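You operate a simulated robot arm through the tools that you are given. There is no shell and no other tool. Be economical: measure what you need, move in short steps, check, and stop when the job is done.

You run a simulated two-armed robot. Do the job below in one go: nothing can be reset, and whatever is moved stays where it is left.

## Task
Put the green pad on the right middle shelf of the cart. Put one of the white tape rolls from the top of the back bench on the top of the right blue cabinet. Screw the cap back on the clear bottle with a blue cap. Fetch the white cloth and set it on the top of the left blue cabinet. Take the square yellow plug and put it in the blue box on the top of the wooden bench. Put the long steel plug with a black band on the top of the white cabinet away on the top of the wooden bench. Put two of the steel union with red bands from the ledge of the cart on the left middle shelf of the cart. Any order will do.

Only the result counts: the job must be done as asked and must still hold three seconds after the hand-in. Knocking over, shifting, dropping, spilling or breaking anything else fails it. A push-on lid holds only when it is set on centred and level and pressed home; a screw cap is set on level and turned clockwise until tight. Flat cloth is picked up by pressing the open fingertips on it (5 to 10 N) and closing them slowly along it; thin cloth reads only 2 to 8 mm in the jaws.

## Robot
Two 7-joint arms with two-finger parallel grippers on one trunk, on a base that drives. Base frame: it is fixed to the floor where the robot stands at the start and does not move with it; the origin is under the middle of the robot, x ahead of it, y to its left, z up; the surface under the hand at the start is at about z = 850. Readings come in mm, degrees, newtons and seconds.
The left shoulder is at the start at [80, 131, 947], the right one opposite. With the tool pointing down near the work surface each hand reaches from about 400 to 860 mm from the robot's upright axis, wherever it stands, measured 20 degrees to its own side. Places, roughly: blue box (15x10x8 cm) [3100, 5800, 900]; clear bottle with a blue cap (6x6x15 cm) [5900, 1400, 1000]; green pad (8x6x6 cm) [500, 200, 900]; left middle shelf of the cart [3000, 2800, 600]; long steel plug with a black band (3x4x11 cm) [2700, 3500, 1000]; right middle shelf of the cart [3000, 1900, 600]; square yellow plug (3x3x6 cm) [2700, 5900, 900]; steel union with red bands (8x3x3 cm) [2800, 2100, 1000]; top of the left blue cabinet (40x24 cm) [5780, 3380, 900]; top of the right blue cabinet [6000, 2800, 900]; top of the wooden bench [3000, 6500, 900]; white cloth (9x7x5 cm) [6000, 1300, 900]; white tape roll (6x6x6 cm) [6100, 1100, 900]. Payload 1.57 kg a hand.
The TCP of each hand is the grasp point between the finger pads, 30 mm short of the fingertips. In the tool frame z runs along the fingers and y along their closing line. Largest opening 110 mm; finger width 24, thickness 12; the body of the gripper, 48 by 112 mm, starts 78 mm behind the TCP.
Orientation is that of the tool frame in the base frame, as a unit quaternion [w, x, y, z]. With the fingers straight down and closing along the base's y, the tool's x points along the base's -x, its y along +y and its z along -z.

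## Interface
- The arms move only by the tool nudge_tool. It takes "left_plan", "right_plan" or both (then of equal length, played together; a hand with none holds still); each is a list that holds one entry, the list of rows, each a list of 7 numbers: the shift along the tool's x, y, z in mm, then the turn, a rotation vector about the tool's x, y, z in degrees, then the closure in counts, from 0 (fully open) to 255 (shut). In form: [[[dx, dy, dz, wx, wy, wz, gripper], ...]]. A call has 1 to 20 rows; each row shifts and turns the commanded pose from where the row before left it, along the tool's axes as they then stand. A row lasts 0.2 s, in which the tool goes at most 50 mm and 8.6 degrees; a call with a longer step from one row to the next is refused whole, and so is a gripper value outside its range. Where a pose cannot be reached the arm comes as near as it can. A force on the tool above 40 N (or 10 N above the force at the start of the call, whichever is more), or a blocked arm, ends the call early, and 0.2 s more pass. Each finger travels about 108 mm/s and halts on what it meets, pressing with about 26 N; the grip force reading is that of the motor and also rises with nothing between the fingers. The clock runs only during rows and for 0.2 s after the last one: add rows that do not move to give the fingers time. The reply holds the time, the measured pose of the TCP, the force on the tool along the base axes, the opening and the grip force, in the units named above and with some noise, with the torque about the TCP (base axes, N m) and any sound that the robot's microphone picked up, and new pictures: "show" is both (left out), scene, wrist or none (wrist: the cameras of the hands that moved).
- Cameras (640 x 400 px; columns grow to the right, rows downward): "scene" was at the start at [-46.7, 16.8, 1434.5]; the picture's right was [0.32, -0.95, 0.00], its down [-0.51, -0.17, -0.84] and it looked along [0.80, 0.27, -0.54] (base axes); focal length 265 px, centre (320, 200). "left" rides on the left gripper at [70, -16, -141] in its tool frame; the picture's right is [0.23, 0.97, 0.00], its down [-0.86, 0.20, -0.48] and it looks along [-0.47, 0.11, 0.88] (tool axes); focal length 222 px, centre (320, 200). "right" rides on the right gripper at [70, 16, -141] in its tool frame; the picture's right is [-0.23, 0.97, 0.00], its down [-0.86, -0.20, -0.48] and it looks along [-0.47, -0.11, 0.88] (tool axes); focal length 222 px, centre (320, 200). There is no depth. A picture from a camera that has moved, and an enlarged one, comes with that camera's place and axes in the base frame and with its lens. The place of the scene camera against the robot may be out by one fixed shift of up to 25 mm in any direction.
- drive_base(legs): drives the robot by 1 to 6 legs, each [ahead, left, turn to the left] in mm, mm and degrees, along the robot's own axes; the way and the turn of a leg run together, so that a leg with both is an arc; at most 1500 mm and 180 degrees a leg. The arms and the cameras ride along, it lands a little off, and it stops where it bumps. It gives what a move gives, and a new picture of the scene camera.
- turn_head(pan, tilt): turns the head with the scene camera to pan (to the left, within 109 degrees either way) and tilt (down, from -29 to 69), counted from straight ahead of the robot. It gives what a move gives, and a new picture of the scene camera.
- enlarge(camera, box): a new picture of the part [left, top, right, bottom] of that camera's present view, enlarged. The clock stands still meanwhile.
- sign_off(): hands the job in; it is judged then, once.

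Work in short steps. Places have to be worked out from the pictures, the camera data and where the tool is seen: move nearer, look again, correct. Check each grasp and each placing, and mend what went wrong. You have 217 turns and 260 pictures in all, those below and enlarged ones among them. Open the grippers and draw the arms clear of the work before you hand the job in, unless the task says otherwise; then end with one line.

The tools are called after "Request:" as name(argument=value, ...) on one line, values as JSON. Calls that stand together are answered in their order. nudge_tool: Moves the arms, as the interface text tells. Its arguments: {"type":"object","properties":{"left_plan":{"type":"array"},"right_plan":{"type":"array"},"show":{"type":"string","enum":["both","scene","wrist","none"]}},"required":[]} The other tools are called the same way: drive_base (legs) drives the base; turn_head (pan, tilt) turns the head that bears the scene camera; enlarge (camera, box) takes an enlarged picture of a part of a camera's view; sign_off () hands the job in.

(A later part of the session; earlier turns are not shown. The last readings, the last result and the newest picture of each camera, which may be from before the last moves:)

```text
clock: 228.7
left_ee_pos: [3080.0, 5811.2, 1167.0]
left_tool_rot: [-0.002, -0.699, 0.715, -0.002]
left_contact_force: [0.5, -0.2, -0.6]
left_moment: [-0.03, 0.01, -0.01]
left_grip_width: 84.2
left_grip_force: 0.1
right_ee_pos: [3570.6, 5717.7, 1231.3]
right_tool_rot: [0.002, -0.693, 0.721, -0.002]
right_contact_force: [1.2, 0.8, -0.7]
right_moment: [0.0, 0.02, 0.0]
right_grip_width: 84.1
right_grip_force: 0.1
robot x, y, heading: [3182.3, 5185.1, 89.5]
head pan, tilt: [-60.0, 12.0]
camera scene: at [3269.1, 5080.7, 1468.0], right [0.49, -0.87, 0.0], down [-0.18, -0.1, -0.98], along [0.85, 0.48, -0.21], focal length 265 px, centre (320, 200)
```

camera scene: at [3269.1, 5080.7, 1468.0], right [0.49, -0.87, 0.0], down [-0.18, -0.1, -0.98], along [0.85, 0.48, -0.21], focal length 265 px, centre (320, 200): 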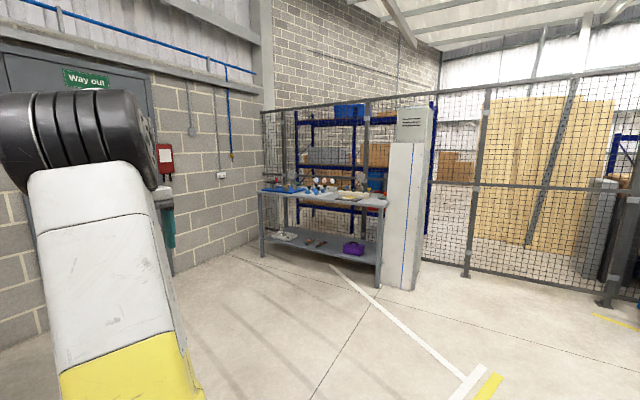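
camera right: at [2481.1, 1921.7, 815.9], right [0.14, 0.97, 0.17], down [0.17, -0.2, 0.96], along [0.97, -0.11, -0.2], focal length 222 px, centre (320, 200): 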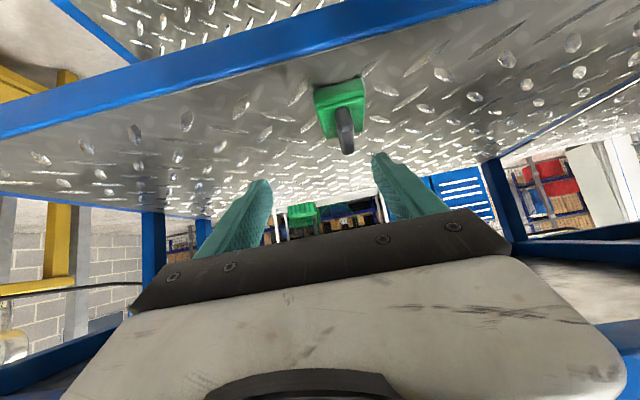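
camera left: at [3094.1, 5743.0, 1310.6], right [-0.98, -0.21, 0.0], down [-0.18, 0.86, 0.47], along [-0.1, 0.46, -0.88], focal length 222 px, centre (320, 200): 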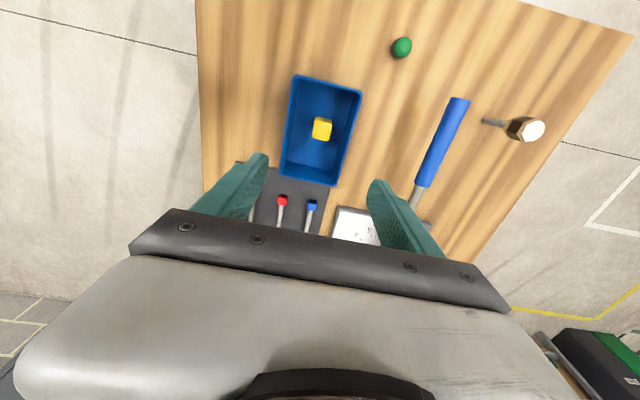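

The floor to the back bench and blue cabinets (front x≈5700) is open. I drive there: back off, sidestep, turn to heading 0, then move along to y≈2000.

Request:
drive_base(legs=[[-150, 0, 0], [0, -900, 0], [0, 0, -89.5], [620, 0, 0], [0, -1500, 0], [0, -1500, 0]])

Request:
turn_head(pan=-15, tilt=22)

Request:
turn_head(pan=40, tilt=22)

```text
clock: 255.7
left_ee_pos: [5250.6, 2071.8, 1167.0]
left_tool_rot: [-0.003, 0.026, 1.0, 0.0]
left_contact_force: [-1.2, 0.4, -0.6]
left_moment: [-0.05, 0.0, 0.02]
left_grip_width: 84.3
left_grip_force: 0.1
right_ee_pos: [5143.1, 1586.1, 1230.2]
right_tool_rot: [0.0, 0.034, 0.999, -0.002]
right_contact_force: [-0.1, -0.4, 1.0]
right_moment: [0.0, 0.0, -0.03]
right_grip_width: 84.4
right_grip_force: 0.0
robot x, y, heading: [4619.8, 1988.0, -1.9]
head pan, tilt: [-60.0, 12.0]
camera scene: at [4535.4, 1901.8, 1468.0], right [-0.88, -0.47, 0.0], down [-0.1, 0.18, -0.98], along [0.46, -0.87, -0.21], focal length 265 px, centre (320, 200)
```

scene: 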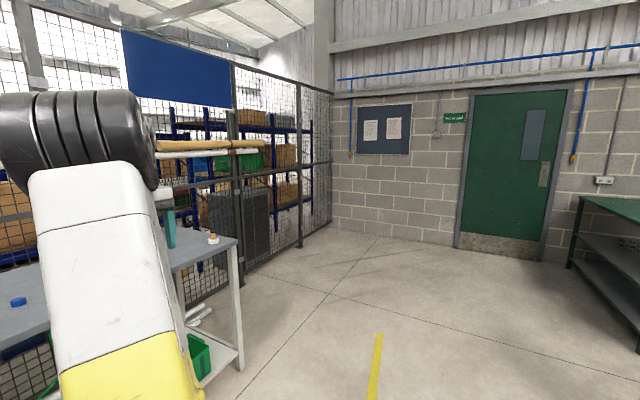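

```text
clock: 256.8
left_ee_pos: [5251.8, 2073.1, 1168.5]
left_tool_rot: [-0.003, 0.025, 1.0, 0.0]
left_contact_force: [-0.4, 0.0, -0.2]
left_moment: [-0.02, 0.0, 0.02]
left_grip_width: 84.2
left_grip_force: 0.0
right_ee_pos: [5142.3, 1585.0, 1231.9]
right_tool_rot: [0.0, 0.034, 0.999, -0.001]
right_contact_force: [0.8, 0.2, -0.7]
right_moment: [-0.01, 0.01, 0.01]
right_grip_width: 84.0
right_grip_force: 0.0
robot x, y, heading: [4623.8, 1990.7, -2.2]
head pan, tilt: [-15.0, 22.0]
camera scene: at [4580.6, 1956.7, 1451.7], right [-0.3, -0.95, 0.0], down [-0.36, 0.11, -0.93], along [0.89, -0.28, -0.37], focal length 265 px, centre (320, 200)
```

scene: 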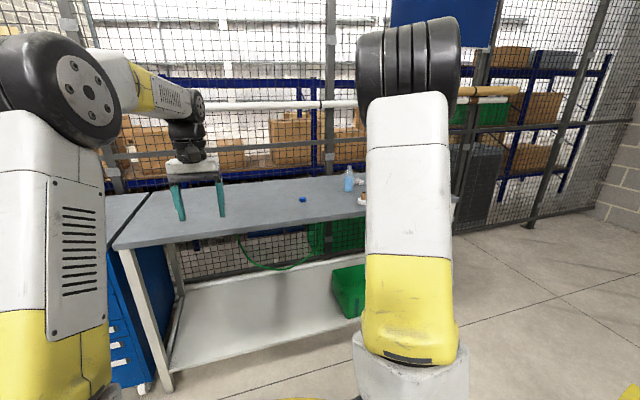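

```text
clock: 258.1
left_ee_pos: [5251.8, 2072.7, 1167.1]
left_tool_rot: [-0.003, 0.026, 1.0, 0.0]
left_contact_force: [0.4, 0.7, -0.3]
left_moment: [0.01, 0.02, -0.01]
left_grip_width: 84.0
left_grip_force: 0.0
right_ee_pos: [5142.5, 1585.6, 1232.2]
right_tool_rot: [0.0, 0.035, 0.999, -0.001]
right_contact_force: [-0.2, -1.1, 0.3]
right_moment: [0.02, 0.0, 0.0]
right_grip_width: 84.1
right_grip_force: 0.0
robot x, y, heading: [4622.4, 1991.0, -2.3]
head pan, tilt: [40.0, 22.0]
camera scene: at [4565.4, 2041.1, 1451.7], right [0.61, -0.79, 0.0], down [-0.3, -0.23, -0.93], along [0.73, 0.57, -0.37], focal length 265 px, centre (320, 200)
```

scene: 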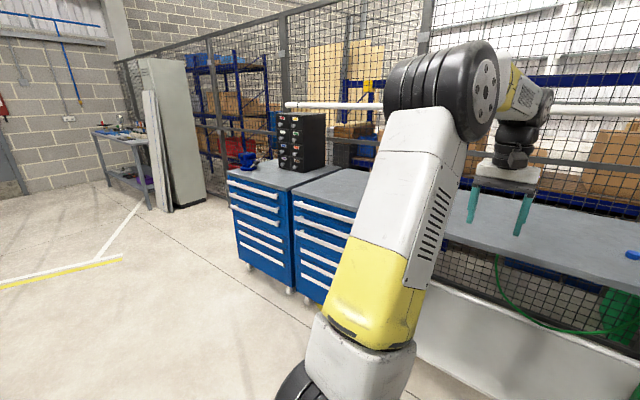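

I see the bottle, the blue cap lying on the bench, and white items further right. I drive right 620 and ahead 400 for a closer look.

Request:
drive_base(legs=[[0, -650, 2], [420, 0, 0]])

Request:
turn_head(pan=0, tilt=30)

```text
clock: 263.8
left_ee_pos: [5654.1, 1467.4, 1167.7]
left_tool_rot: [-0.003, 0.003, 1.0, 0.001]
left_contact_force: [-0.2, 0.8, 0.2]
left_moment: [-0.03, 0.0, 0.0]
left_grip_width: 84.2
left_grip_force: 0.0
right_ee_pos: [5566.9, 977.2, 1230.5]
right_tool_rot: [0.0, 0.012, 1.0, -0.002]
right_contact_force: [0.3, -0.1, 0.4]
right_moment: [-0.01, 0.0, -0.02]
right_grip_width: 84.0
right_grip_force: 0.0
robot x, y, heading: [5031.3, 1354.4, 0.6]
head pan, tilt: [40.0, 22.0]
camera scene: at [4968.3, 1404.7, 1451.7], right [0.65, -0.76, 0.0], down [-0.29, -0.24, -0.93], along [0.71, 0.6, -0.37], focal length 265 px, centre (320, 200)
```

scene: 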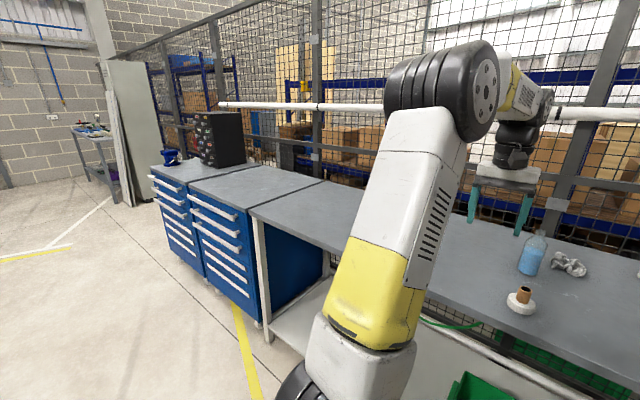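

```text
clock: 264.8
left_ee_pos: [5652.8, 1468.3, 1168.7]
left_tool_rot: [-0.003, 0.003, 1.0, 0.0]
left_contact_force: [-0.7, 0.6, 0.1]
left_moment: [0.01, -0.01, -0.01]
left_grip_width: 84.2
left_grip_force: 0.1
right_ee_pos: [5566.9, 976.9, 1231.3]
right_tool_rot: [0.0, 0.012, 1.0, -0.002]
right_contact_force: [0.2, 0.4, -0.2]
right_moment: [-0.01, -0.01, 0.01]
right_grip_width: 84.0
right_grip_force: 0.1
robot x, y, heading: [5028.7, 1355.0, 0.4]
head pan, tilt: [0.0, 30.0]
camera scene: at [4988.2, 1345.2, 1438.9], right [0.01, -1.0, 0.0], down [-0.5, 0.0, -0.87], along [0.87, 0.01, -0.5], focal length 265 px, centre (320, 200)
```

scene: 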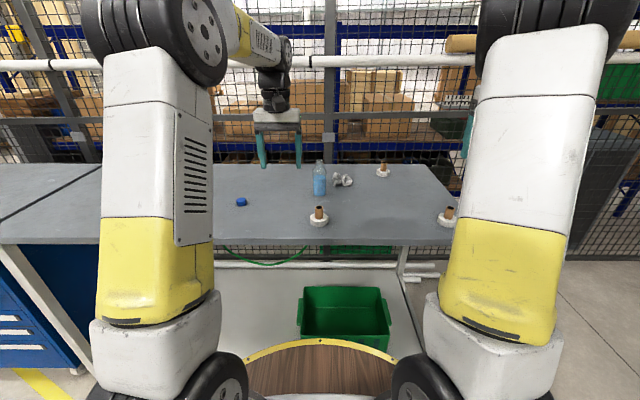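

All items visible: bottle, blue cap to its left, cloth to its right, three white tape rolls. Zoom to see shapes.

Request:
enlarge(camera="scene", box=[220, 140, 420, 265])

Request:
enlarge(camera="left", box=[0, 0, 640, 400])

```text
3.20 times, centred on (320, 202) of scene
camera zoom: at [4988.2, 1345.2, 1438.9], right [0.01, -1.0, 0.0], down [-0.5, 0.0, -0.87], along [0.87, 0.01, -0.5], focal length 848 px, centre (320, 192)
```

zoom: 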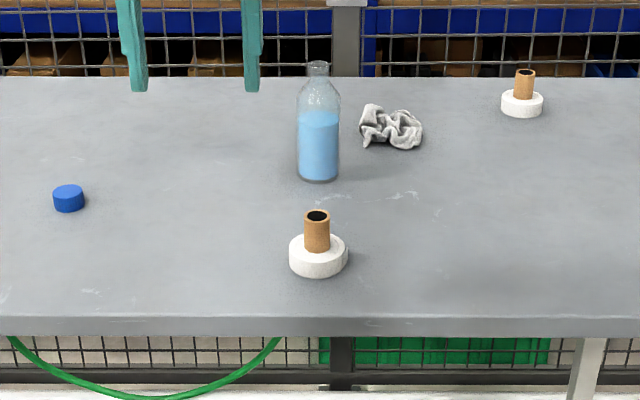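

```text
1.00 times, centred on (320, 200) of left (not enlarged: the box is as wide or as high as the picture)
camera zoom: at [5583.1, 1452.6, 1310.1], right [-0.22, 0.97, 0.0], down [0.86, 0.2, 0.47], along [0.46, 0.11, -0.88], focal length 222 px, centre (320, 200)
```

zoom: 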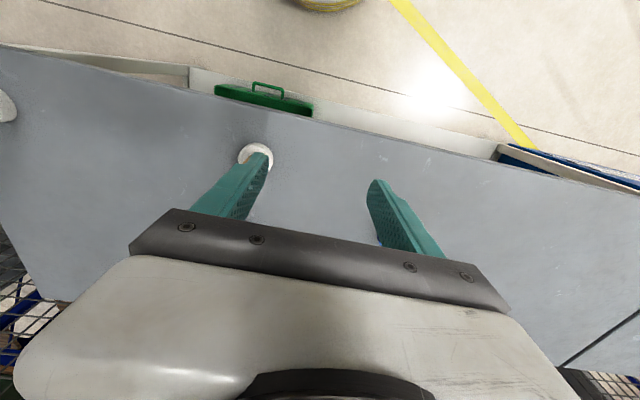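

Tape rolls have a brown core tube I can grip. Plan: right hand holds the bottle low from the front while the left screws the cap on. First I drive 160 ahead, 30 left, and move the left hand toward the cap for a view.

Request:
drive_base(legs=[[160, 40, 0]])

Request:
nudge_tool(left_plan=[[[0, 45, 0, 0, 0, 0, 60], [0, 45, 0, 0, 0, 0, 60], [0, 45, 0, 0, 0, 0, 60], [0, 0, 0, 0, 0, 0, 60]]], show="wrist")

```text
clock: 266.3
left_ee_pos: [5812.7, 1508.6, 1167.4]
left_tool_rot: [-0.003, 0.001, 1.0, -0.001]
left_contact_force: [-0.1, -0.2, 0.8]
left_moment: [-0.01, 0.01, 0.01]
left_grip_width: 83.9
left_grip_force: 0.1
right_ee_pos: [5726.5, 1017.5, 1232.4]
right_tool_rot: [0.001, 0.012, 1.0, -0.001]
right_contact_force: [0.4, 0.0, 0.5]
right_moment: [-0.02, -0.04, -0.01]
right_grip_width: 84.4
right_grip_force: 0.0
robot x, y, heading: [5196.0, 1398.3, 0.5]
head pan, tilt: [0.0, 30.0]
camera scene: at [5147.7, 1385.5, 1438.9], right [0.01, -1.0, 0.0], down [-0.5, 0.0, -0.87], along [0.87, 0.01, -0.5], focal length 265 px, centre (320, 200)
```

scene: 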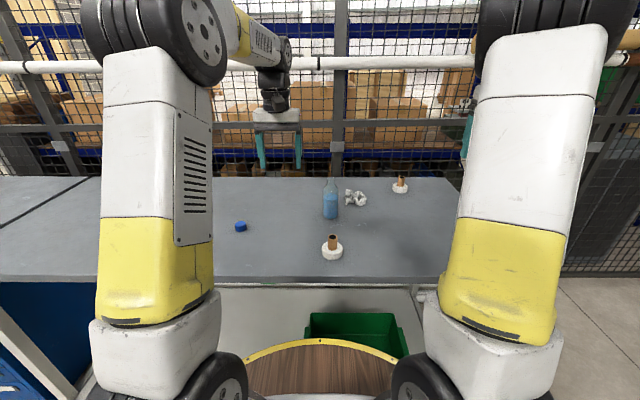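

```text
clock: 267.3
left_ee_pos: [5814.5, 1644.1, 1165.9]
left_tool_rot: [-0.003, 0.001, 1.0, 0.0]
left_contact_force: [-0.3, 0.1, 0.7]
left_moment: [0.0, 0.02, -0.01]
left_grip_width: 84.1
left_grip_force: 0.1
right_ee_pos: [5726.8, 1017.1, 1231.3]
right_tool_rot: [0.0, 0.011, 1.0, -0.003]
right_contact_force: [-0.1, -0.2, 0.0]
right_moment: [0.0, 0.04, 0.03]
right_grip_width: 83.9
right_grip_force: 0.0
robot x, y, heading: [5190.1, 1395.5, 0.2]
head pan, tilt: [0.0, 30.0]
camera left: at [5744.1, 1628.6, 1309.7], right [-0.22, 0.97, 0.0], down [0.86, 0.2, 0.47], along [0.46, 0.11, -0.88], focal length 222 px, centre (320, 200)
```

left: 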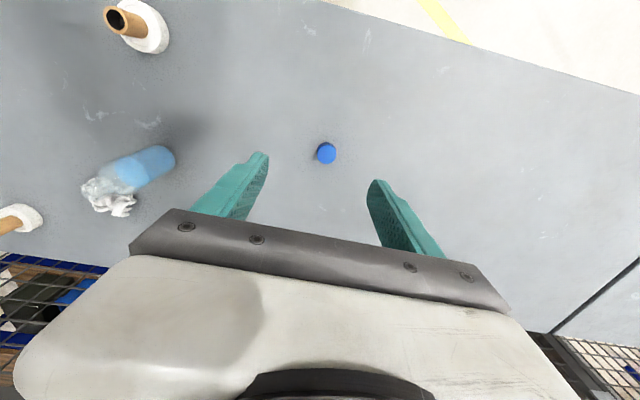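

Combining views, the bench top is at about z≈935, cap ≈(5846, 1664). Move over it and lower to 1060 for a refined view.

Request:
nudge_tool(left_plan=[[[-16, 10, 0, 0, 0, 0, 100], [-16, 10, 0, 0, 0, 0, 100], [0, 0, 40, 0, 0, 0, 100], [0, 0, 40, 0, 0, 0, 100], [0, 0, 25, 0, 0, 0, 100], [0, 0, 0, 0, 0, 0, 100]]], show="wrist")

Request:
enlarge(camera="left", box=[270, 130, 370, 193])

```text
clock: 268.7
left_ee_pos: [5846.0, 1662.2, 1063.3]
left_tool_rot: [-0.003, 0.002, 1.0, -0.001]
left_contact_force: [-0.4, 0.4, -0.6]
left_moment: [-0.04, 0.0, 0.0]
left_grip_width: 66.8
left_grip_force: 0.0
right_ee_pos: [5726.3, 1017.0, 1232.1]
right_tool_rot: [-0.001, 0.012, 1.0, -0.001]
right_contact_force: [-0.2, 0.2, 0.6]
right_moment: [-0.01, -0.03, 0.02]
right_grip_width: 84.0
right_grip_force: 0.1
robot x, y, heading: [5190.1, 1398.9, 0.4]
head pan, tilt: [0.0, 30.0]
camera left: at [5775.9, 1647.4, 1205.6], right [-0.22, 0.97, 0.0], down [0.86, 0.2, 0.47], along [0.46, 0.11, -0.88], focal length 222 px, centre (320, 200)
```

left: 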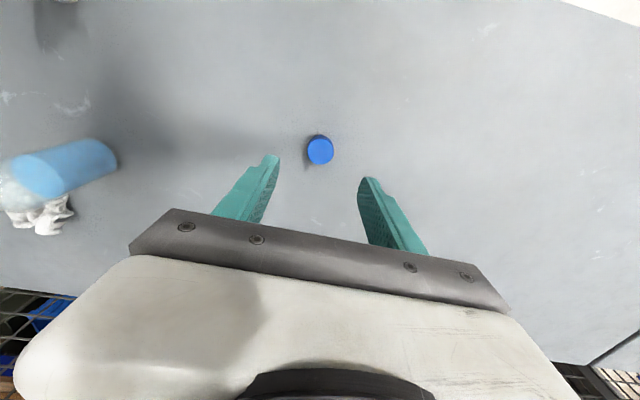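

```text
6.35 times, centred on (320, 162) of left
camera zoom: at [5775.9, 1647.4, 1205.6], right [-0.22, 0.97, 0.0], down [0.86, 0.2, 0.47], along [0.46, 0.11, -0.88], focal length 1410 px, centre (320, 444)
```

zoom: 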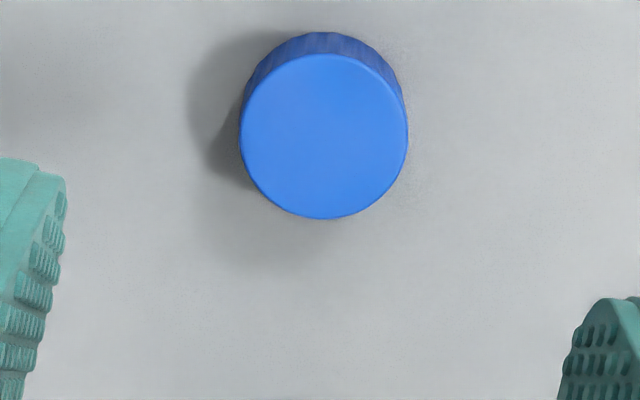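

Cap top at z≈955, centre (5845.5, 1665). Before gripping it I pre-turn the wrist counter-clockwise 85° so that I'll have a long clockwise turn available.

Request:
nudge_tool(left_plan=[[[0.5, 3, 0, 0, 0, 0, 120], [0, 0, 0, 0, 0, -8.5, 120], [0, 0, 0, 0, 0, -8.5, 120], [0, 0, 0, 0, 0, -8.5, 120], [0, 0, 0, 0, 0, -8.5, 120], [0, 0, 0, 0, 0, -8.5, 120], [0, 0, 0, 0, 0, -8.5, 120], [0, 0, 0, 0, 0, -8.5, 120], [0, 0, 0, 0, 0, -8.5, 120], [0, 0, 0, 0, 0, -8.5, 120], [0, 0, 0, 0, 0, -8.5, 120], [0, 0, 0, 0, 0, 0, 120]]], show="wrist")

```text
clock: 271.3
left_ee_pos: [5844.5, 1666.2, 1062.5]
left_tool_rot: [-0.003, -0.675, 0.738, 0.001]
left_contact_force: [0.2, -0.5, 0.2]
left_moment: [0.01, -0.01, 0.04]
left_grip_width: 58.1
left_grip_force: 0.0
right_ee_pos: [5727.1, 1018.6, 1231.9]
right_tool_rot: [-0.001, 0.011, 1.0, -0.002]
right_contact_force: [0.6, -0.5, 0.5]
right_moment: [0.01, -0.01, -0.02]
right_grip_width: 84.1
right_grip_force: 0.0
robot x, y, heading: [5188.8, 1398.6, 0.1]
head pan, tilt: [0.0, 30.0]
camera left: at [5854.2, 1595.7, 1204.4], right [-0.99, -0.14, 0.0], down [-0.12, 0.87, 0.48], along [-0.07, 0.47, -0.88], focal length 222 px, centre (320, 200)
```

left: 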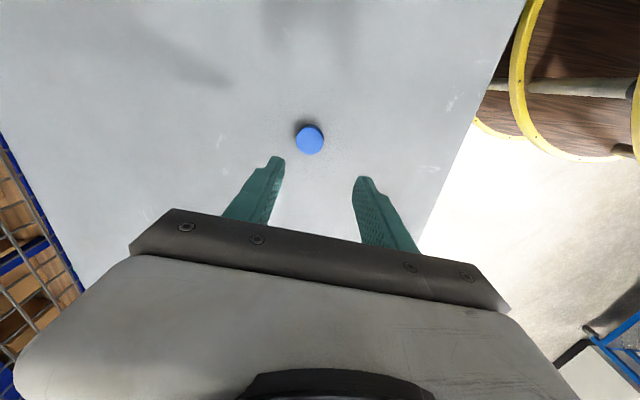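

Views disagree a bit on height (cap top between 905 and 955). I lower 45 mm and re-measure before committing.

Request:
nudge_tool(left_plan=[[[0, 0, 45, 0, 0, 0, 120], [0, 0, 0, 0, 0, 0, 120]]], show="wrist")

Request:
enlarge(camera="scene", box=[200, 180, 300, 243])

```text
clock: 271.9
left_ee_pos: [5846.1, 1664.7, 1017.5]
left_tool_rot: [-0.001, -0.674, 0.738, 0.001]
left_contact_force: [0.6, 0.4, 0.5]
left_moment: [0.02, 0.01, 0.01]
left_grip_width: 58.3
left_grip_force: 0.0
right_ee_pos: [5725.8, 1017.8, 1232.2]
right_tool_rot: [-0.001, 0.011, 1.0, -0.001]
right_contact_force: [-0.1, 0.6, -0.2]
right_moment: [-0.03, 0.0, 0.0]
right_grip_width: 84.3
right_grip_force: 0.0
robot x, y, heading: [5192.0, 1399.2, 0.5]
head pan, tilt: [0.0, 30.0]
camera left: at [5855.1, 1593.4, 1159.8], right [-0.99, -0.14, 0.0], down [-0.12, 0.87, 0.48], along [-0.07, 0.47, -0.88], focal length 222 px, centre (320, 200)
```

left: 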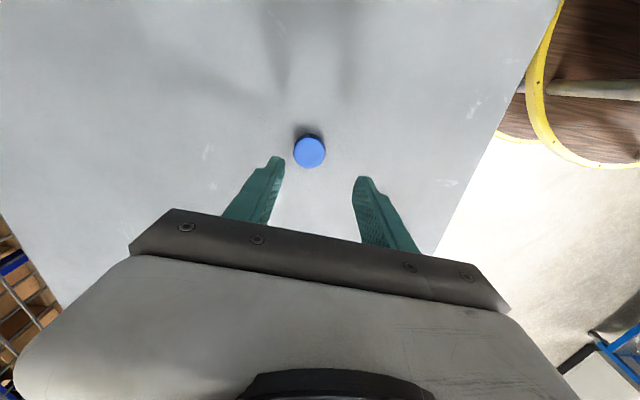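

```text
6.35 times, centred on (250, 212) of scene
camera zoom: at [5147.8, 1385.6, 1438.9], right [0.01, -1.0, 0.0], down [-0.5, 0.0, -0.87], along [0.87, 0.01, -0.5], focal length 1683 px, centre (764, 127)
```

zoom: 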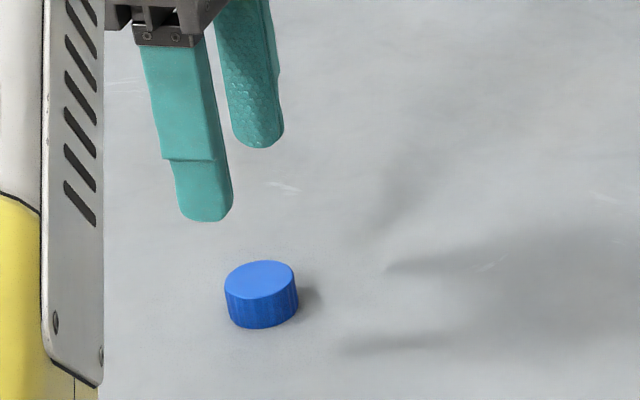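

Using the fingertips as reference, the cap is at about (5855, 1664) with top ≈924. Shift 9 mm and lower 52 mm, then check centring.

Request:
nudge_tool(left_plan=[[[0, -9, 20, 0, 0, 0, 120], [0, 0, 32, 0, 0, 0, 120], [0, 0, 0, 0, 0, 0, 120]]], show="wrist")

Request:
enlarge(camera="scene", box=[200, 180, 300, 243])

```text
clock: 272.7
left_ee_pos: [5852.5, 1666.1, 965.4]
left_tool_rot: [-0.001, -0.674, 0.739, 0.0]
left_contact_force: [-0.2, 0.2, -0.7]
left_moment: [0.0, -0.01, 0.01]
left_grip_width: 58.2
left_grip_force: 0.1
right_ee_pos: [5727.1, 1016.8, 1231.4]
right_tool_rot: [-0.001, 0.012, 1.0, -0.001]
right_contact_force: [0.3, 0.2, 0.3]
right_moment: [0.0, 0.03, 0.0]
right_grip_width: 84.0
right_grip_force: 0.0
robot x, y, heading: [5190.0, 1396.7, 0.4]
head pan, tilt: [0.0, 30.0]
camera left: at [5863.3, 1595.8, 1107.6], right [-0.99, -0.14, 0.0], down [-0.12, 0.87, 0.48], along [-0.07, 0.47, -0.88], focal length 222 px, centre (320, 200)
```

left: 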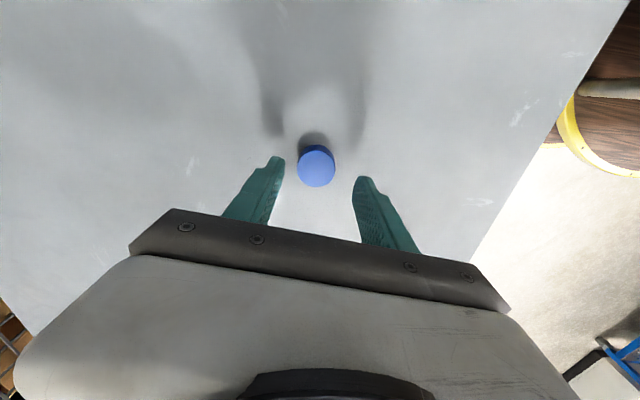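

```text
6.35 times, centred on (250, 212) of scene
camera zoom: at [5147.8, 1385.6, 1438.9], right [0.01, -1.0, 0.0], down [-0.5, 0.0, -0.87], along [0.87, 0.01, -0.5], focal length 1683 px, centre (764, 127)
```

zoom: 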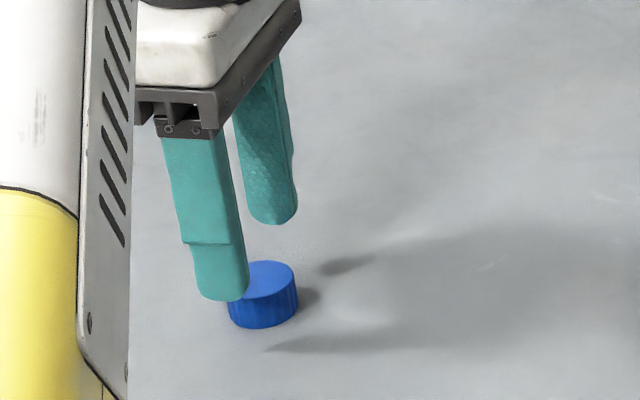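

Near-centred; correct (+4, −4), lower 23 mm and close gently.

Request:
nudge_tool(left_plan=[[[3.6, -4.3, 12, 0, 0, 0, 120], [0, 0, 7, 0, 0, 0, 120], [0, 0, 4, 0, 0, 0, 120], [0, 0, 0, 0, 0, 0, 140], [0, 0, 0, 0, 0, 0, 160], [0, 0, 0, 0, 0, 0, 175], [0, 0, 0, 0, 0, 0, 190], [0, 0, 0, 0, 0, 0, 220], [0, 0, 0, 0, 0, 0, 220]]], show="wrist")

```text
clock: 274.7
left_ee_pos: [5857.5, 1661.3, 942.4]
left_tool_rot: [-0.002, -0.674, 0.738, 0.002]
left_contact_force: [-0.8, -0.5, -0.9]
left_moment: [0.03, 0.03, 0.0]
left_grip_width: 32.8
left_grip_force: 26.1
right_ee_pos: [5727.1, 1017.8, 1232.5]
right_tool_rot: [0.0, 0.011, 1.0, -0.002]
right_contact_force: [0.0, 0.1, 0.2]
right_moment: [0.0, -0.01, -0.03]
right_grip_width: 84.3
right_grip_force: 0.0
robot x, y, heading: [5187.0, 1395.6, 0.2]
head pan, tilt: [0.0, 30.0]
camera left: at [5867.2, 1591.8, 1084.5], right [-0.99, -0.14, 0.0], down [-0.12, 0.87, 0.48], along [-0.07, 0.47, -0.88], focal length 222 px, centre (320, 200)
```

left: 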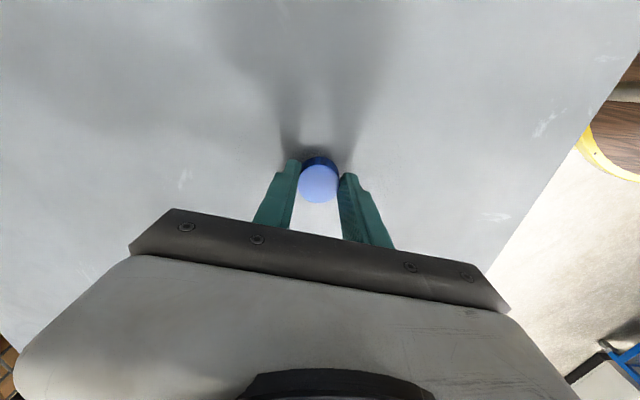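

Cap held (32.8 mm), centred in the fingers. Now I lift the cap and, with the right arm, set up a diagonal 40°-tilted approach to the bottle (avoiding the tape roll in front).

Request:
nudge_tool(left_plan=[[[0, 0, -20, 0, 0, 0, 255], [0, 0, -45, 0, 0, 0, 255], [0, 0, -45, 0, 0, 0, 255], [0, 0, -45, 0, 0, 0, 255], [0, 0, -45, 0, 0, 0, 255], [0, 0, -30, 0, 0, 0, 255], [0, 0, 0, 0, 0, 0, 255], [0, 0, 0, 0, 0, 0, 255], [0, 0, 0, 0, 0, 0, 255], [0, 0, 0, 0, 0, 0, 255], [0, 0, 0, 0, 0, 0, 255], [0, 0, 0, 0, 0, 0, 255]]], right_plan=[[[0, 0, 0, 0, 0, -7.5, 0], [0, 0, 0, 0, 0, -7.5, 0], [0, 0, 0, 0, 0, -7.5, 0], [0, 0, 0, 0, 0, -7.5, 0], [0, 0, 0, 0, 0, -7.5, 0], [0, 0, 0, 0, 0, -7.5, 0], [0, 0, 0, 0, -8.35, 0, 0], [0, 0, 0, 0, -8.35, 0, 0], [0, 0, 0, 0, -8.35, 0, 0], [0, 0, 0, 0, -8.35, 0, 0], [0, 0, 0, 0, -8.35, 0, 0], [0, 0, 0, 0, -8.35, 0, 0]]], show="none")

Request:
nudge_tool(right_plan=[[[-4.9, 12.9, 42, 0, 0, 0, 0], [-4.9, 12.9, 42, 0, 0, 0, 0], [-4.9, 12.9, 42, 0, 0, 0, 0], [-4.9, 12.9, 42, 0, 0, 0, 0], [-4.9, 12.9, 42, 0, 0, 0, 0], [-4.9, 12.9, 42, 0, 0, 0, 0], [0, 0, 0, 0, 0, 0, 0]]], show="both")

```text
clock: 277.3
left_ee_pos: [5855.4, 1664.6, 1174.1]
left_tool_rot: [-0.003, -0.675, 0.738, 0.002]
left_contact_force: [-0.5, 0.2, -0.4]
left_moment: [0.0, 0.02, -0.01]
left_grip_width: 32.7
left_grip_force: 26.3
right_ee_pos: [5726.0, 1018.7, 1232.7]
right_tool_rot: [0.393, -0.337, 0.841, 0.156]
right_contact_force: [-0.2, -0.1, -0.5]
right_moment: [0.01, 0.04, -0.03]
right_grip_width: 109.9
right_grip_force: 0.0
robot x, y, heading: [5186.2, 1399.5, 0.3]
head pan, tilt: [0.0, 30.0]
```

```text
clock: 278.9
left_ee_pos: [5855.5, 1664.3, 1173.8]
left_tool_rot: [-0.003, -0.674, 0.738, 0.002]
left_contact_force: [-0.1, 0.6, 0.1]
left_moment: [-0.02, -0.02, 0.02]
left_grip_width: 33.0
left_grip_force: 26.3
right_ee_pos: [5830.4, 1216.0, 1090.2]
right_tool_rot: [0.392, -0.338, 0.841, 0.156]
right_contact_force: [0.2, 0.3, -0.2]
right_moment: [-0.02, 0.0, 0.0]
right_grip_width: 110.1
right_grip_force: 0.0
robot x, y, heading: [5186.8, 1396.8, 0.2]
head pan, tilt: [0.0, 30.0]
camera scene: at [5147.8, 1385.6, 1438.9], right [0.01, -1.0, 0.0], down [-0.5, 0.0, -0.87], along [0.87, 0.01, -0.5], focal length 265 px, centre (320, 200)
camera right: at [5708.6, 1123.3, 1127.5], right [-0.57, 0.81, 0.17], down [0.27, -0.02, 0.96], along [0.78, 0.59, -0.21], focal length 222 px, centre (320, 200)
```

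scene: 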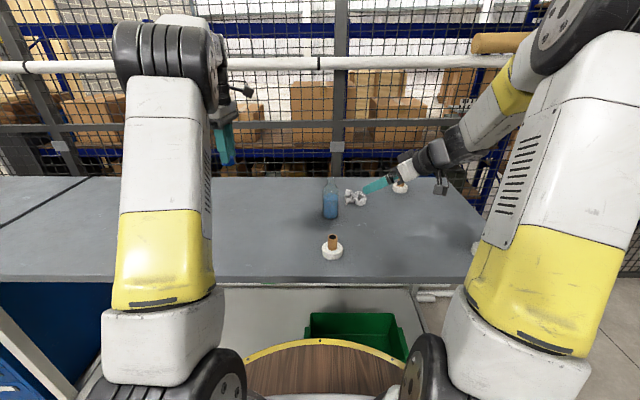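
right: 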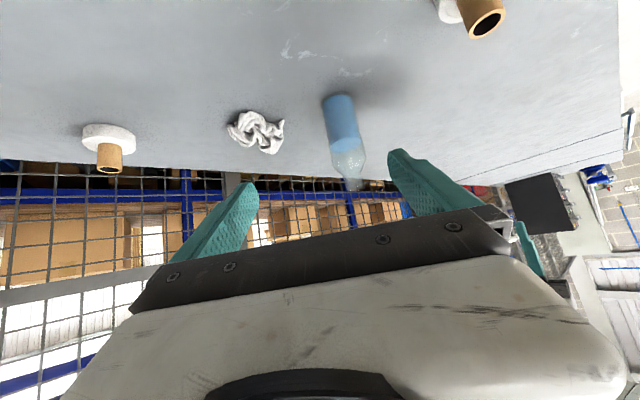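

Bottle axis ≈(5929, 1362), neck top ≈1050, base ≈905. I align laterally and advance, stopping 50 mm short to check.

Request:
nudge_tool(right_plan=[[[-2.3, 19.2, 15, 0, 0, 0, 40], [-2.3, 19.3, 15, 0, 0, 0, 40], [-2.3, 0, 35, 0, 0, 0, 40], [0, 0, 35, 0, 0, 0, 40], [0, 0, 35, 0, 0, 0, 40], [0, 0, 33, 0, 0, 0, 40], [0, 0, 0, 0, 0, 0, 40]]], show="wrist")

```text
clock: 280.5
left_ee_pos: [5856.3, 1664.6, 1173.8]
left_tool_rot: [-0.002, -0.674, 0.739, 0.001]
left_contact_force: [0.4, -0.6, 0.1]
left_moment: [0.02, 0.01, -0.03]
left_grip_width: 32.8
left_grip_force: 26.1
right_ee_pos: [5899.5, 1339.4, 987.7]
right_tool_rot: [0.393, -0.337, 0.841, 0.157]
right_contact_force: [-0.9, -1.1, 0.3]
right_moment: [-0.03, -0.01, -0.01]
right_grip_width: 92.9
right_grip_force: 0.0
robot x, y, heading: [5186.5, 1395.2, 0.3]
head pan, tilt: [0.0, 30.0]
camera right: at [5777.0, 1246.1, 1023.9], right [-0.57, 0.81, 0.17], down [0.27, -0.02, 0.96], along [0.78, 0.59, -0.21], focal length 222 px, centre (320, 200)
```

right: 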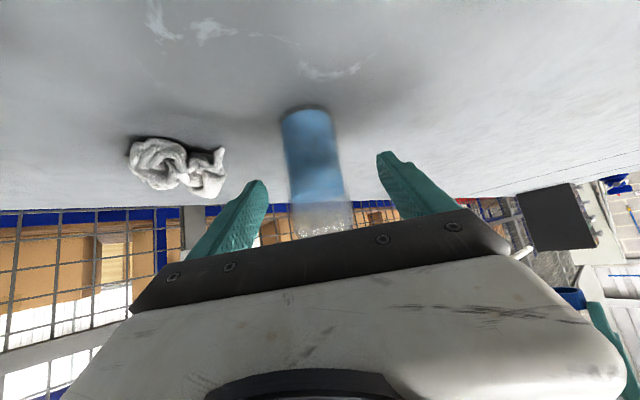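

Bottle sits between the fingers, ~41 mm ahead. Shift −4 laterally, advance 53 mm, and close gently on it.

Request:
nudge_tool(right_plan=[[[0, -4, 18, 0, 0, 0, 40], [0, 0, 18, 0, 0, 0, 40], [0, 0, 17, 0, 0, 0, 40], [0, 0, 0, 0, 0, 0, 60], [0, 0, 0, 0, 0, 0, 80], [0, 0, 0, 0, 0, 0, 95], [0, 0, 0, 0, 0, 0, 110], [0, 0, 0, 0, 0, 0, 130], [0, 0, 0, 0, 0, 0, 180], [0, 0, 0, 0, 0, 0, 180]]], show="both")

```text
clock: 282.7
left_ee_pos: [5855.7, 1664.8, 1174.2]
left_tool_rot: [-0.003, -0.674, 0.738, 0.002]
left_contact_force: [0.5, -0.1, 0.2]
left_moment: [-0.02, -0.03, 0.01]
left_grip_width: 33.3
left_grip_force: 25.8
right_ee_pos: [5929.3, 1366.5, 954.8]
right_tool_rot: [0.392, -0.337, 0.841, 0.157]
right_contact_force: [0.7, 0.0, 0.2]
right_moment: [0.0, -0.02, -0.02]
right_grip_width: 54.9
right_grip_force: 26.0
robot x, y, heading: [5187.2, 1394.2, 0.4]
head pan, tilt: [0.0, 30.0]
camera scene: at [5147.9, 1385.6, 1438.9], right [0.01, -1.0, 0.0], down [-0.5, 0.0, -0.87], along [0.87, 0.01, -0.5], focal length 265 px, centre (320, 200)
camera right: at [5807.7, 1271.9, 991.7], right [-0.57, 0.81, 0.17], down [0.27, -0.02, 0.96], along [0.78, 0.59, -0.21], focal length 222 px, centre (320, 200)
```

scene: 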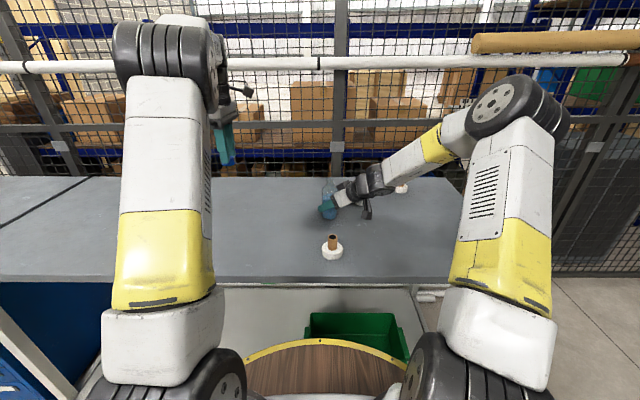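
right: 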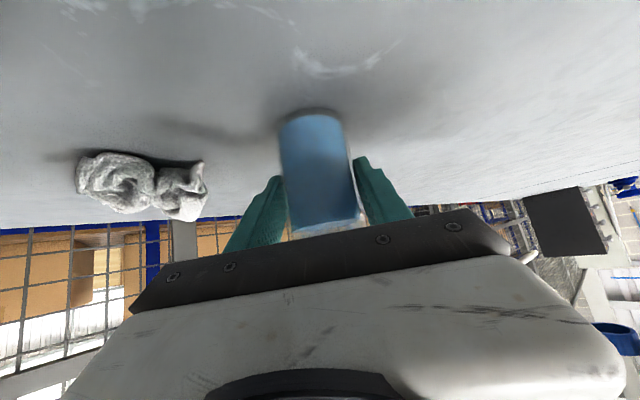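

The bottle is held (54.9 mm). Now I bring the cap toward the bottle at height 1174, stopping ~35 mm beside it to view the neck.

Request:
nudge_tool(left_plan=[[[43, -16.4, 0, 0, 0, 0, 255], [43, -16.4, 0, 0, 0, 0, 255], [43, -16.4, 0, 0, 0, 0, 255], [43, -16.4, 0, 0, 0, 0, 255], [43, -16.4, 0, 0, 0, 0, 255], [43, -16.4, 0, 0, 0, 0, 255], [0, 0, 0, 0, 0, 0, 255]]], show="both")

```text
clock: 284.3
left_ee_pos: [5919.1, 1401.4, 1170.0]
left_tool_rot: [-0.002, -0.674, 0.739, 0.001]
left_contact_force: [-0.3, -0.3, -0.2]
left_moment: [-0.01, 0.03, -0.01]
left_grip_width: 33.0
left_grip_force: 25.7
left hand out of reach, approached as far as the arm can: row 6
right_ee_pos: [5930.0, 1365.7, 955.0]
right_tool_rot: [0.392, -0.338, 0.841, 0.157]
right_contact_force: [0.0, 0.3, 1.6]
right_moment: [0.05, 0.06, -0.01]
right_grip_width: 54.7
right_grip_force: 25.9
robot x, y, heading: [5187.1, 1396.2, 0.4]
head pan, tilt: [0.0, 30.0]
camera scene: at [5147.9, 1385.5, 1438.9], right [0.01, -1.0, 0.0], down [-0.5, 0.0, -0.87], along [0.87, 0.01, -0.5], focal length 265 px, centre (320, 200)
camera left: at [5928.4, 1330.5, 1311.6], right [-0.99, -0.14, 0.0], down [-0.12, 0.87, 0.48], along [-0.07, 0.47, -0.88], focal length 222 px, centre (320, 200)
```

scene: 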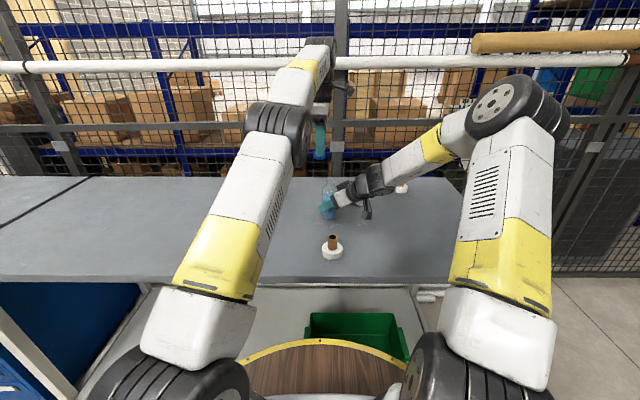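
left: 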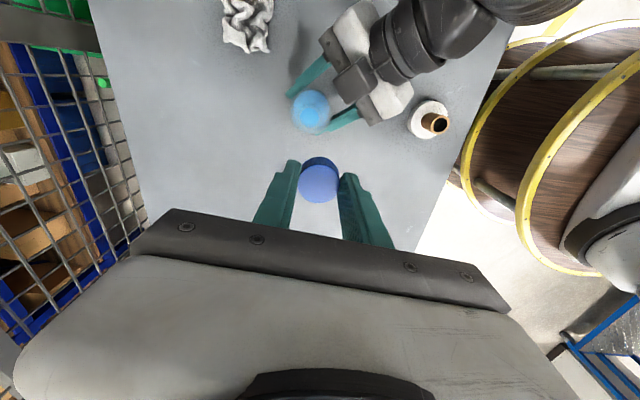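

Near the left arm's reach at this height, but lower will be easier. Zoom on the bottle neck from above.

Request:
enlarge(camera="left", box=[270, 75, 370, 138])

```text
6.35 times, centred on (320, 106) of left
camera zoom: at [5928.4, 1330.5, 1311.6], right [-0.99, -0.14, 0.0], down [-0.12, 0.87, 0.48], along [-0.07, 0.47, -0.88], focal length 1410 px, centre (320, 794)
```

zoom: 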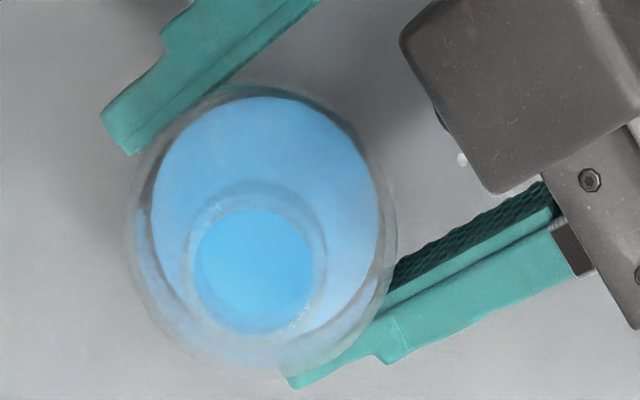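

Neck axis ≈(5933.5, 1368), rim z≈1052. Lower to z 1110 and centre the cap above the neck.

Request:
nudge_tool(left_plan=[[[0, 0, 30, 0, 0, 0, 255], [0, 0, 30, 0, 0, 0, 255], [16.2, -8.7, 0, 0, 0, 0, 255], [16.2, -8.7, 0, 0, 0, 0, 255], [0, 0, 0, 0, 0, 0, 255]]], show="wrist")

Request:
enlarge(camera="scene", box=[280, 130, 380, 193])

```text
clock: 285.5
left_ee_pos: [5934.8, 1366.2, 1110.6]
left_tool_rot: [-0.002, -0.674, 0.739, 0.0]
left_contact_force: [1.1, 0.2, -0.5]
left_moment: [0.0, 0.01, 0.03]
left_grip_width: 33.1
left_grip_force: 25.8
right_ee_pos: [5930.2, 1364.9, 954.8]
right_tool_rot: [0.392, -0.337, 0.842, 0.156]
right_contact_force: [0.2, 0.0, -0.1]
right_moment: [0.07, -0.02, 0.0]
right_grip_width: 54.5
right_grip_force: 25.8
robot x, y, heading: [5190.9, 1400.1, 0.5]
head pan, tilt: [0.0, 30.0]
camera left: at [5945.1, 1295.9, 1252.3], right [-0.99, -0.14, 0.0], down [-0.12, 0.87, 0.48], along [-0.07, 0.47, -0.88], focal length 222 px, centre (320, 200)
```

left: 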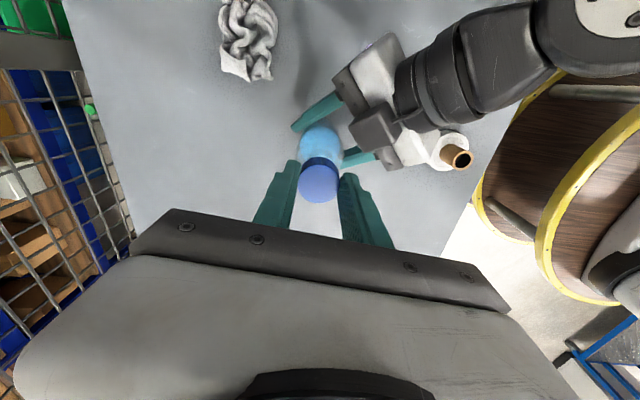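

```text
6.35 times, centred on (330, 162) of scene
camera zoom: at [5147.9, 1385.6, 1438.9], right [0.01, -1.0, 0.0], down [-0.5, 0.0, -0.87], along [0.87, 0.01, -0.5], focal length 1683 px, centre (256, 444)
```

zoom: 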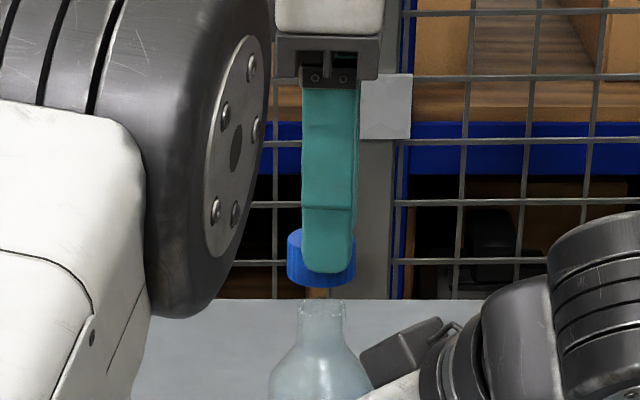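

Cap is directly above the neck (within ~1 mm), about 10 mm up. I lower 8 mm, then in 1 mm steps.

Request:
nudge_tool(left_plan=[[[1, 1, 4, 0, 0, 0, 255], [0, 0, 4, 0, 0, 0, 255], [0, 0, 1.5, 0, 0, 0, 255], [0, 0, 1.5, 0, 0, 0, 255], [0, 0, 1.5, 0, 0, 0, 255], [0, 0, 0, 0, 0, 0, 255]]], show="none")

Request:
enlarge(camera="scene", box=[280, 130, 380, 193])

```text
clock: 286.9
left_ee_pos: [5934.6, 1368.2, 1097.8]
left_tool_rot: [-0.002, -0.674, 0.739, 0.001]
left_contact_force: [0.5, 0.2, -0.5]
left_moment: [0.01, 0.03, 0.03]
left_grip_width: 32.9
left_grip_force: 26.4
right_ee_pos: [5930.2, 1366.3, 954.8]
right_tool_rot: [0.392, -0.337, 0.841, 0.157]
right_contact_force: [-0.8, -0.3, 0.2]
right_moment: [0.03, 0.07, 0.0]
right_grip_width: 54.6
right_grip_force: 26.1
robot x, y, heading: [5189.0, 1398.4, 0.6]
head pan, tilt: [0.0, 30.0]
```

```text
6.35 times, centred on (330, 162) of scene
camera zoom: at [5147.9, 1385.5, 1438.9], right [0.01, -1.0, 0.0], down [-0.5, 0.0, -0.87], along [0.87, 0.01, -0.5], focal length 1683 px, centre (256, 444)
```

zoom: 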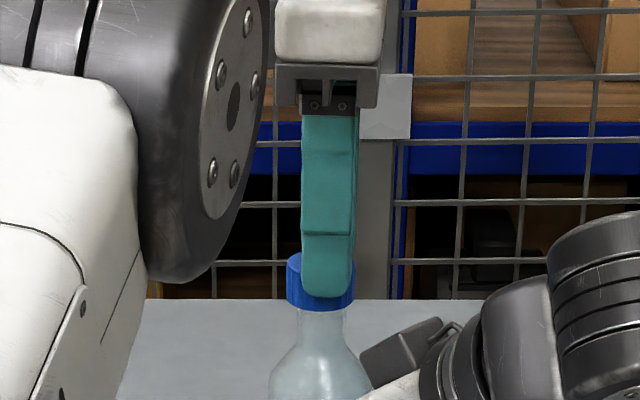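

Almost on. Continue 1 mm steps until light contact.

Request:
nudge_tool(left_plan=[[[0, 0, 1.2, 0, 0, 0, 255], [0, 0, 1.2, 0, 0, 0, 255], [0, 0, 1.2, 0, 0, 0, 255], [0, 0, 1.2, 0, 0, 0, 255], [0, 0, 0, 0, 0, 0, 255]]], show="none")

```text
clock: 288.1
left_ee_pos: [5935.1, 1366.1, 1093.4]
left_tool_rot: [-0.001, -0.674, 0.738, 0.002]
left_contact_force: [-0.5, -0.9, -0.2]
left_moment: [-0.02, 0.0, 0.02]
left_grip_width: 32.7
left_grip_force: 26.0
right_ee_pos: [5930.4, 1365.0, 956.1]
right_tool_rot: [0.392, -0.337, 0.842, 0.156]
right_contact_force: [-0.4, -0.1, 0.4]
right_moment: [0.03, 0.04, -0.06]
right_grip_width: 54.5
right_grip_force: 26.3
robot x, y, heading: [5187.7, 1393.1, 0.4]
head pan, tilt: [0.0, 30.0]
```

Request:
nudge_tool(left_plan=[[[0, 0, 1.2, 0, 0, 0, 255], [0, 0, 1.2, 0, 0, 0, 255], [0, 0, 1.2, 0, 0, 0, 255], [0, 0, 1.2, 0, 0, 0, 255], [0, 0, 1.2, 0, 0, 0, 255], [0, 0, 0, 0, 0, 0, 255]]], show="none")

Request:
enlarge(camera="scene", box=[280, 130, 380, 193])

```text
clock: 289.5
left_ee_pos: [5935.8, 1367.1, 1086.5]
left_tool_rot: [-0.002, -0.673, 0.739, 0.001]
left_contact_force: [-2.9, -2.6, 0.1]
left_moment: [-0.13, 0.13, 0.04]
left_grip_width: 33.0
left_grip_force: 25.9
right_ee_pos: [5931.1, 1365.2, 954.3]
right_tool_rot: [0.392, -0.338, 0.841, 0.157]
right_contact_force: [3.0, 1.7, -0.7]
right_moment: [-0.25, 0.16, -0.03]
right_grip_width: 54.9
right_grip_force: 26.1
robot x, y, heading: [5187.9, 1395.0, 0.4]
head pan, tilt: [0.0, 30.0]
```

```text
6.35 times, centred on (330, 162) of scene
camera zoom: at [5147.9, 1385.5, 1438.9], right [0.01, -1.0, 0.0], down [-0.5, 0.0, -0.87], along [0.87, 0.01, -0.5], focal length 1683 px, centre (256, 444)
```

zoom: 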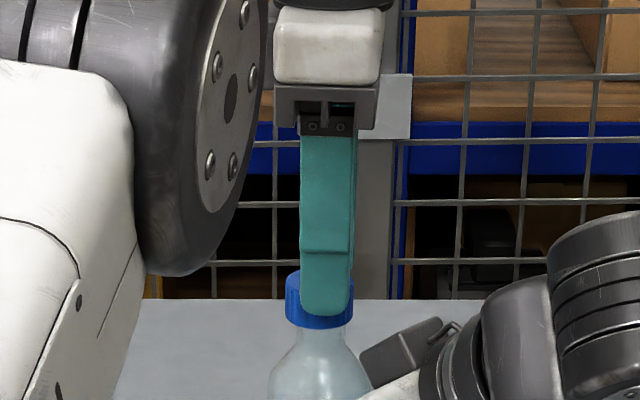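

The cap is over the neck with slight side forces; I shift (−1, −1) and lower on until vertical contact.

Request:
nudge_tool(left_plan=[[[1.1, 0.9, 0, 0, 0, 0, 255], [0, 0, 1.2, 0, 0, 0, 255], [0, 0, 1.2, 0, 0, 0, 255], [0, 0, 0, 0, 0, 0, 255]]], show="none")

```text
clock: 290.5
left_ee_pos: [5934.3, 1365.9, 1084.3]
left_tool_rot: [-0.001, -0.674, 0.739, 0.003]
left_contact_force: [-0.6, 0.2, 0.1]
left_moment: [0.0, -0.01, 0.01]
left_grip_width: 32.8
left_grip_force: 25.4
right_ee_pos: [5930.7, 1365.3, 955.5]
right_tool_rot: [0.393, -0.336, 0.842, 0.156]
right_contact_force: [-0.3, 1.1, 0.4]
right_moment: [0.14, 0.03, 0.0]
right_grip_width: 54.7
right_grip_force: 26.3
robot x, y, heading: [5190.7, 1396.1, 0.0]
head pan, tilt: [0.0, 30.0]
```

Request:
nudge_tool(left_plan=[[[0, 0, 1.2, 0, 0, 0, 255], [0, 0, 1.2, 0, 0, 0, 255], [0, 0, 1.2, 0, 0, 0, 255], [0, 0, 1.2, 0, 0, 0, 255], [0, 0, 0, 0, 0, 0, 255]]], show="none")

```text
clock: 291.7
left_ee_pos: [5933.9, 1364.7, 1080.2]
left_tool_rot: [-0.002, -0.675, 0.738, 0.0]
left_contact_force: [-0.9, 0.6, -0.8]
left_moment: [-0.04, 0.01, 0.01]
left_grip_width: 33.0
left_grip_force: 25.9
right_ee_pos: [5930.0, 1365.0, 954.2]
right_tool_rot: [0.391, -0.339, 0.841, 0.157]
right_contact_force: [0.6, 0.4, -0.2]
right_moment: [0.08, 0.02, 0.01]
right_grip_width: 54.6
right_grip_force: 26.5
robot x, y, heading: [5189.8, 1399.9, 0.3]
head pan, tilt: [0.0, 30.0]
```

Request:
nudge_tool(left_plan=[[[0, 0, 1.2, 0, 0, 0, 255], [0, 0, 1.2, 0, 0, 0, 255], [0, 0, 1.2, 0, 0, 0, 255], [0, 0, 1.2, 0, 0, 0, 255], [0, 0, 0, 0, 0, 0, 255]]], show="none")

Request:
enlarge(camera="scene", box=[280, 130, 380, 193])

```text
clock: 292.9
left_ee_pos: [5934.1, 1364.8, 1077.9]
left_tool_rot: [-0.001, -0.673, 0.739, 0.0]
left_contact_force: [0.4, -2.0, 19.3]
left_moment: [-0.03, 0.01, -0.03]
left_grip_width: 32.8
left_grip_force: 26.1
right_ee_pos: [5930.3, 1366.0, 954.8]
right_tool_rot: [0.392, -0.338, 0.841, 0.156]
right_contact_force: [3.0, 3.2, -3.3]
right_moment: [-0.16, -0.15, -0.01]
right_grip_width: 54.3
right_grip_force: 26.4
robot x, y, heading: [5189.9, 1396.7, 0.1]
head pan, tilt: [0.0, 30.0]
```

```text
6.35 times, centred on (330, 162) of scene
camera zoom: at [5147.6, 1385.6, 1438.9], right [0.01, -1.0, 0.0], down [-0.5, 0.0, -0.87], along [0.87, 0.01, -0.5], focal length 1683 px, centre (256, 444)
```

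zoom: 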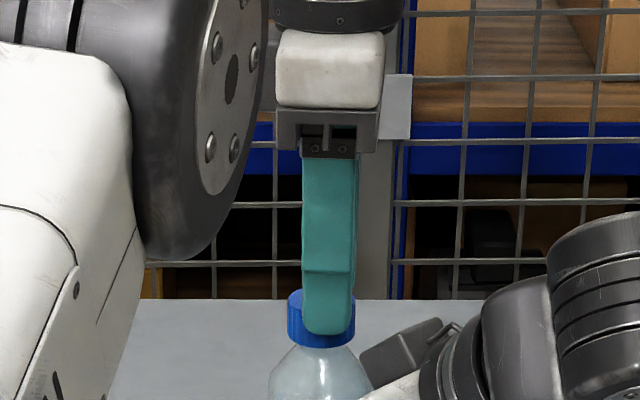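

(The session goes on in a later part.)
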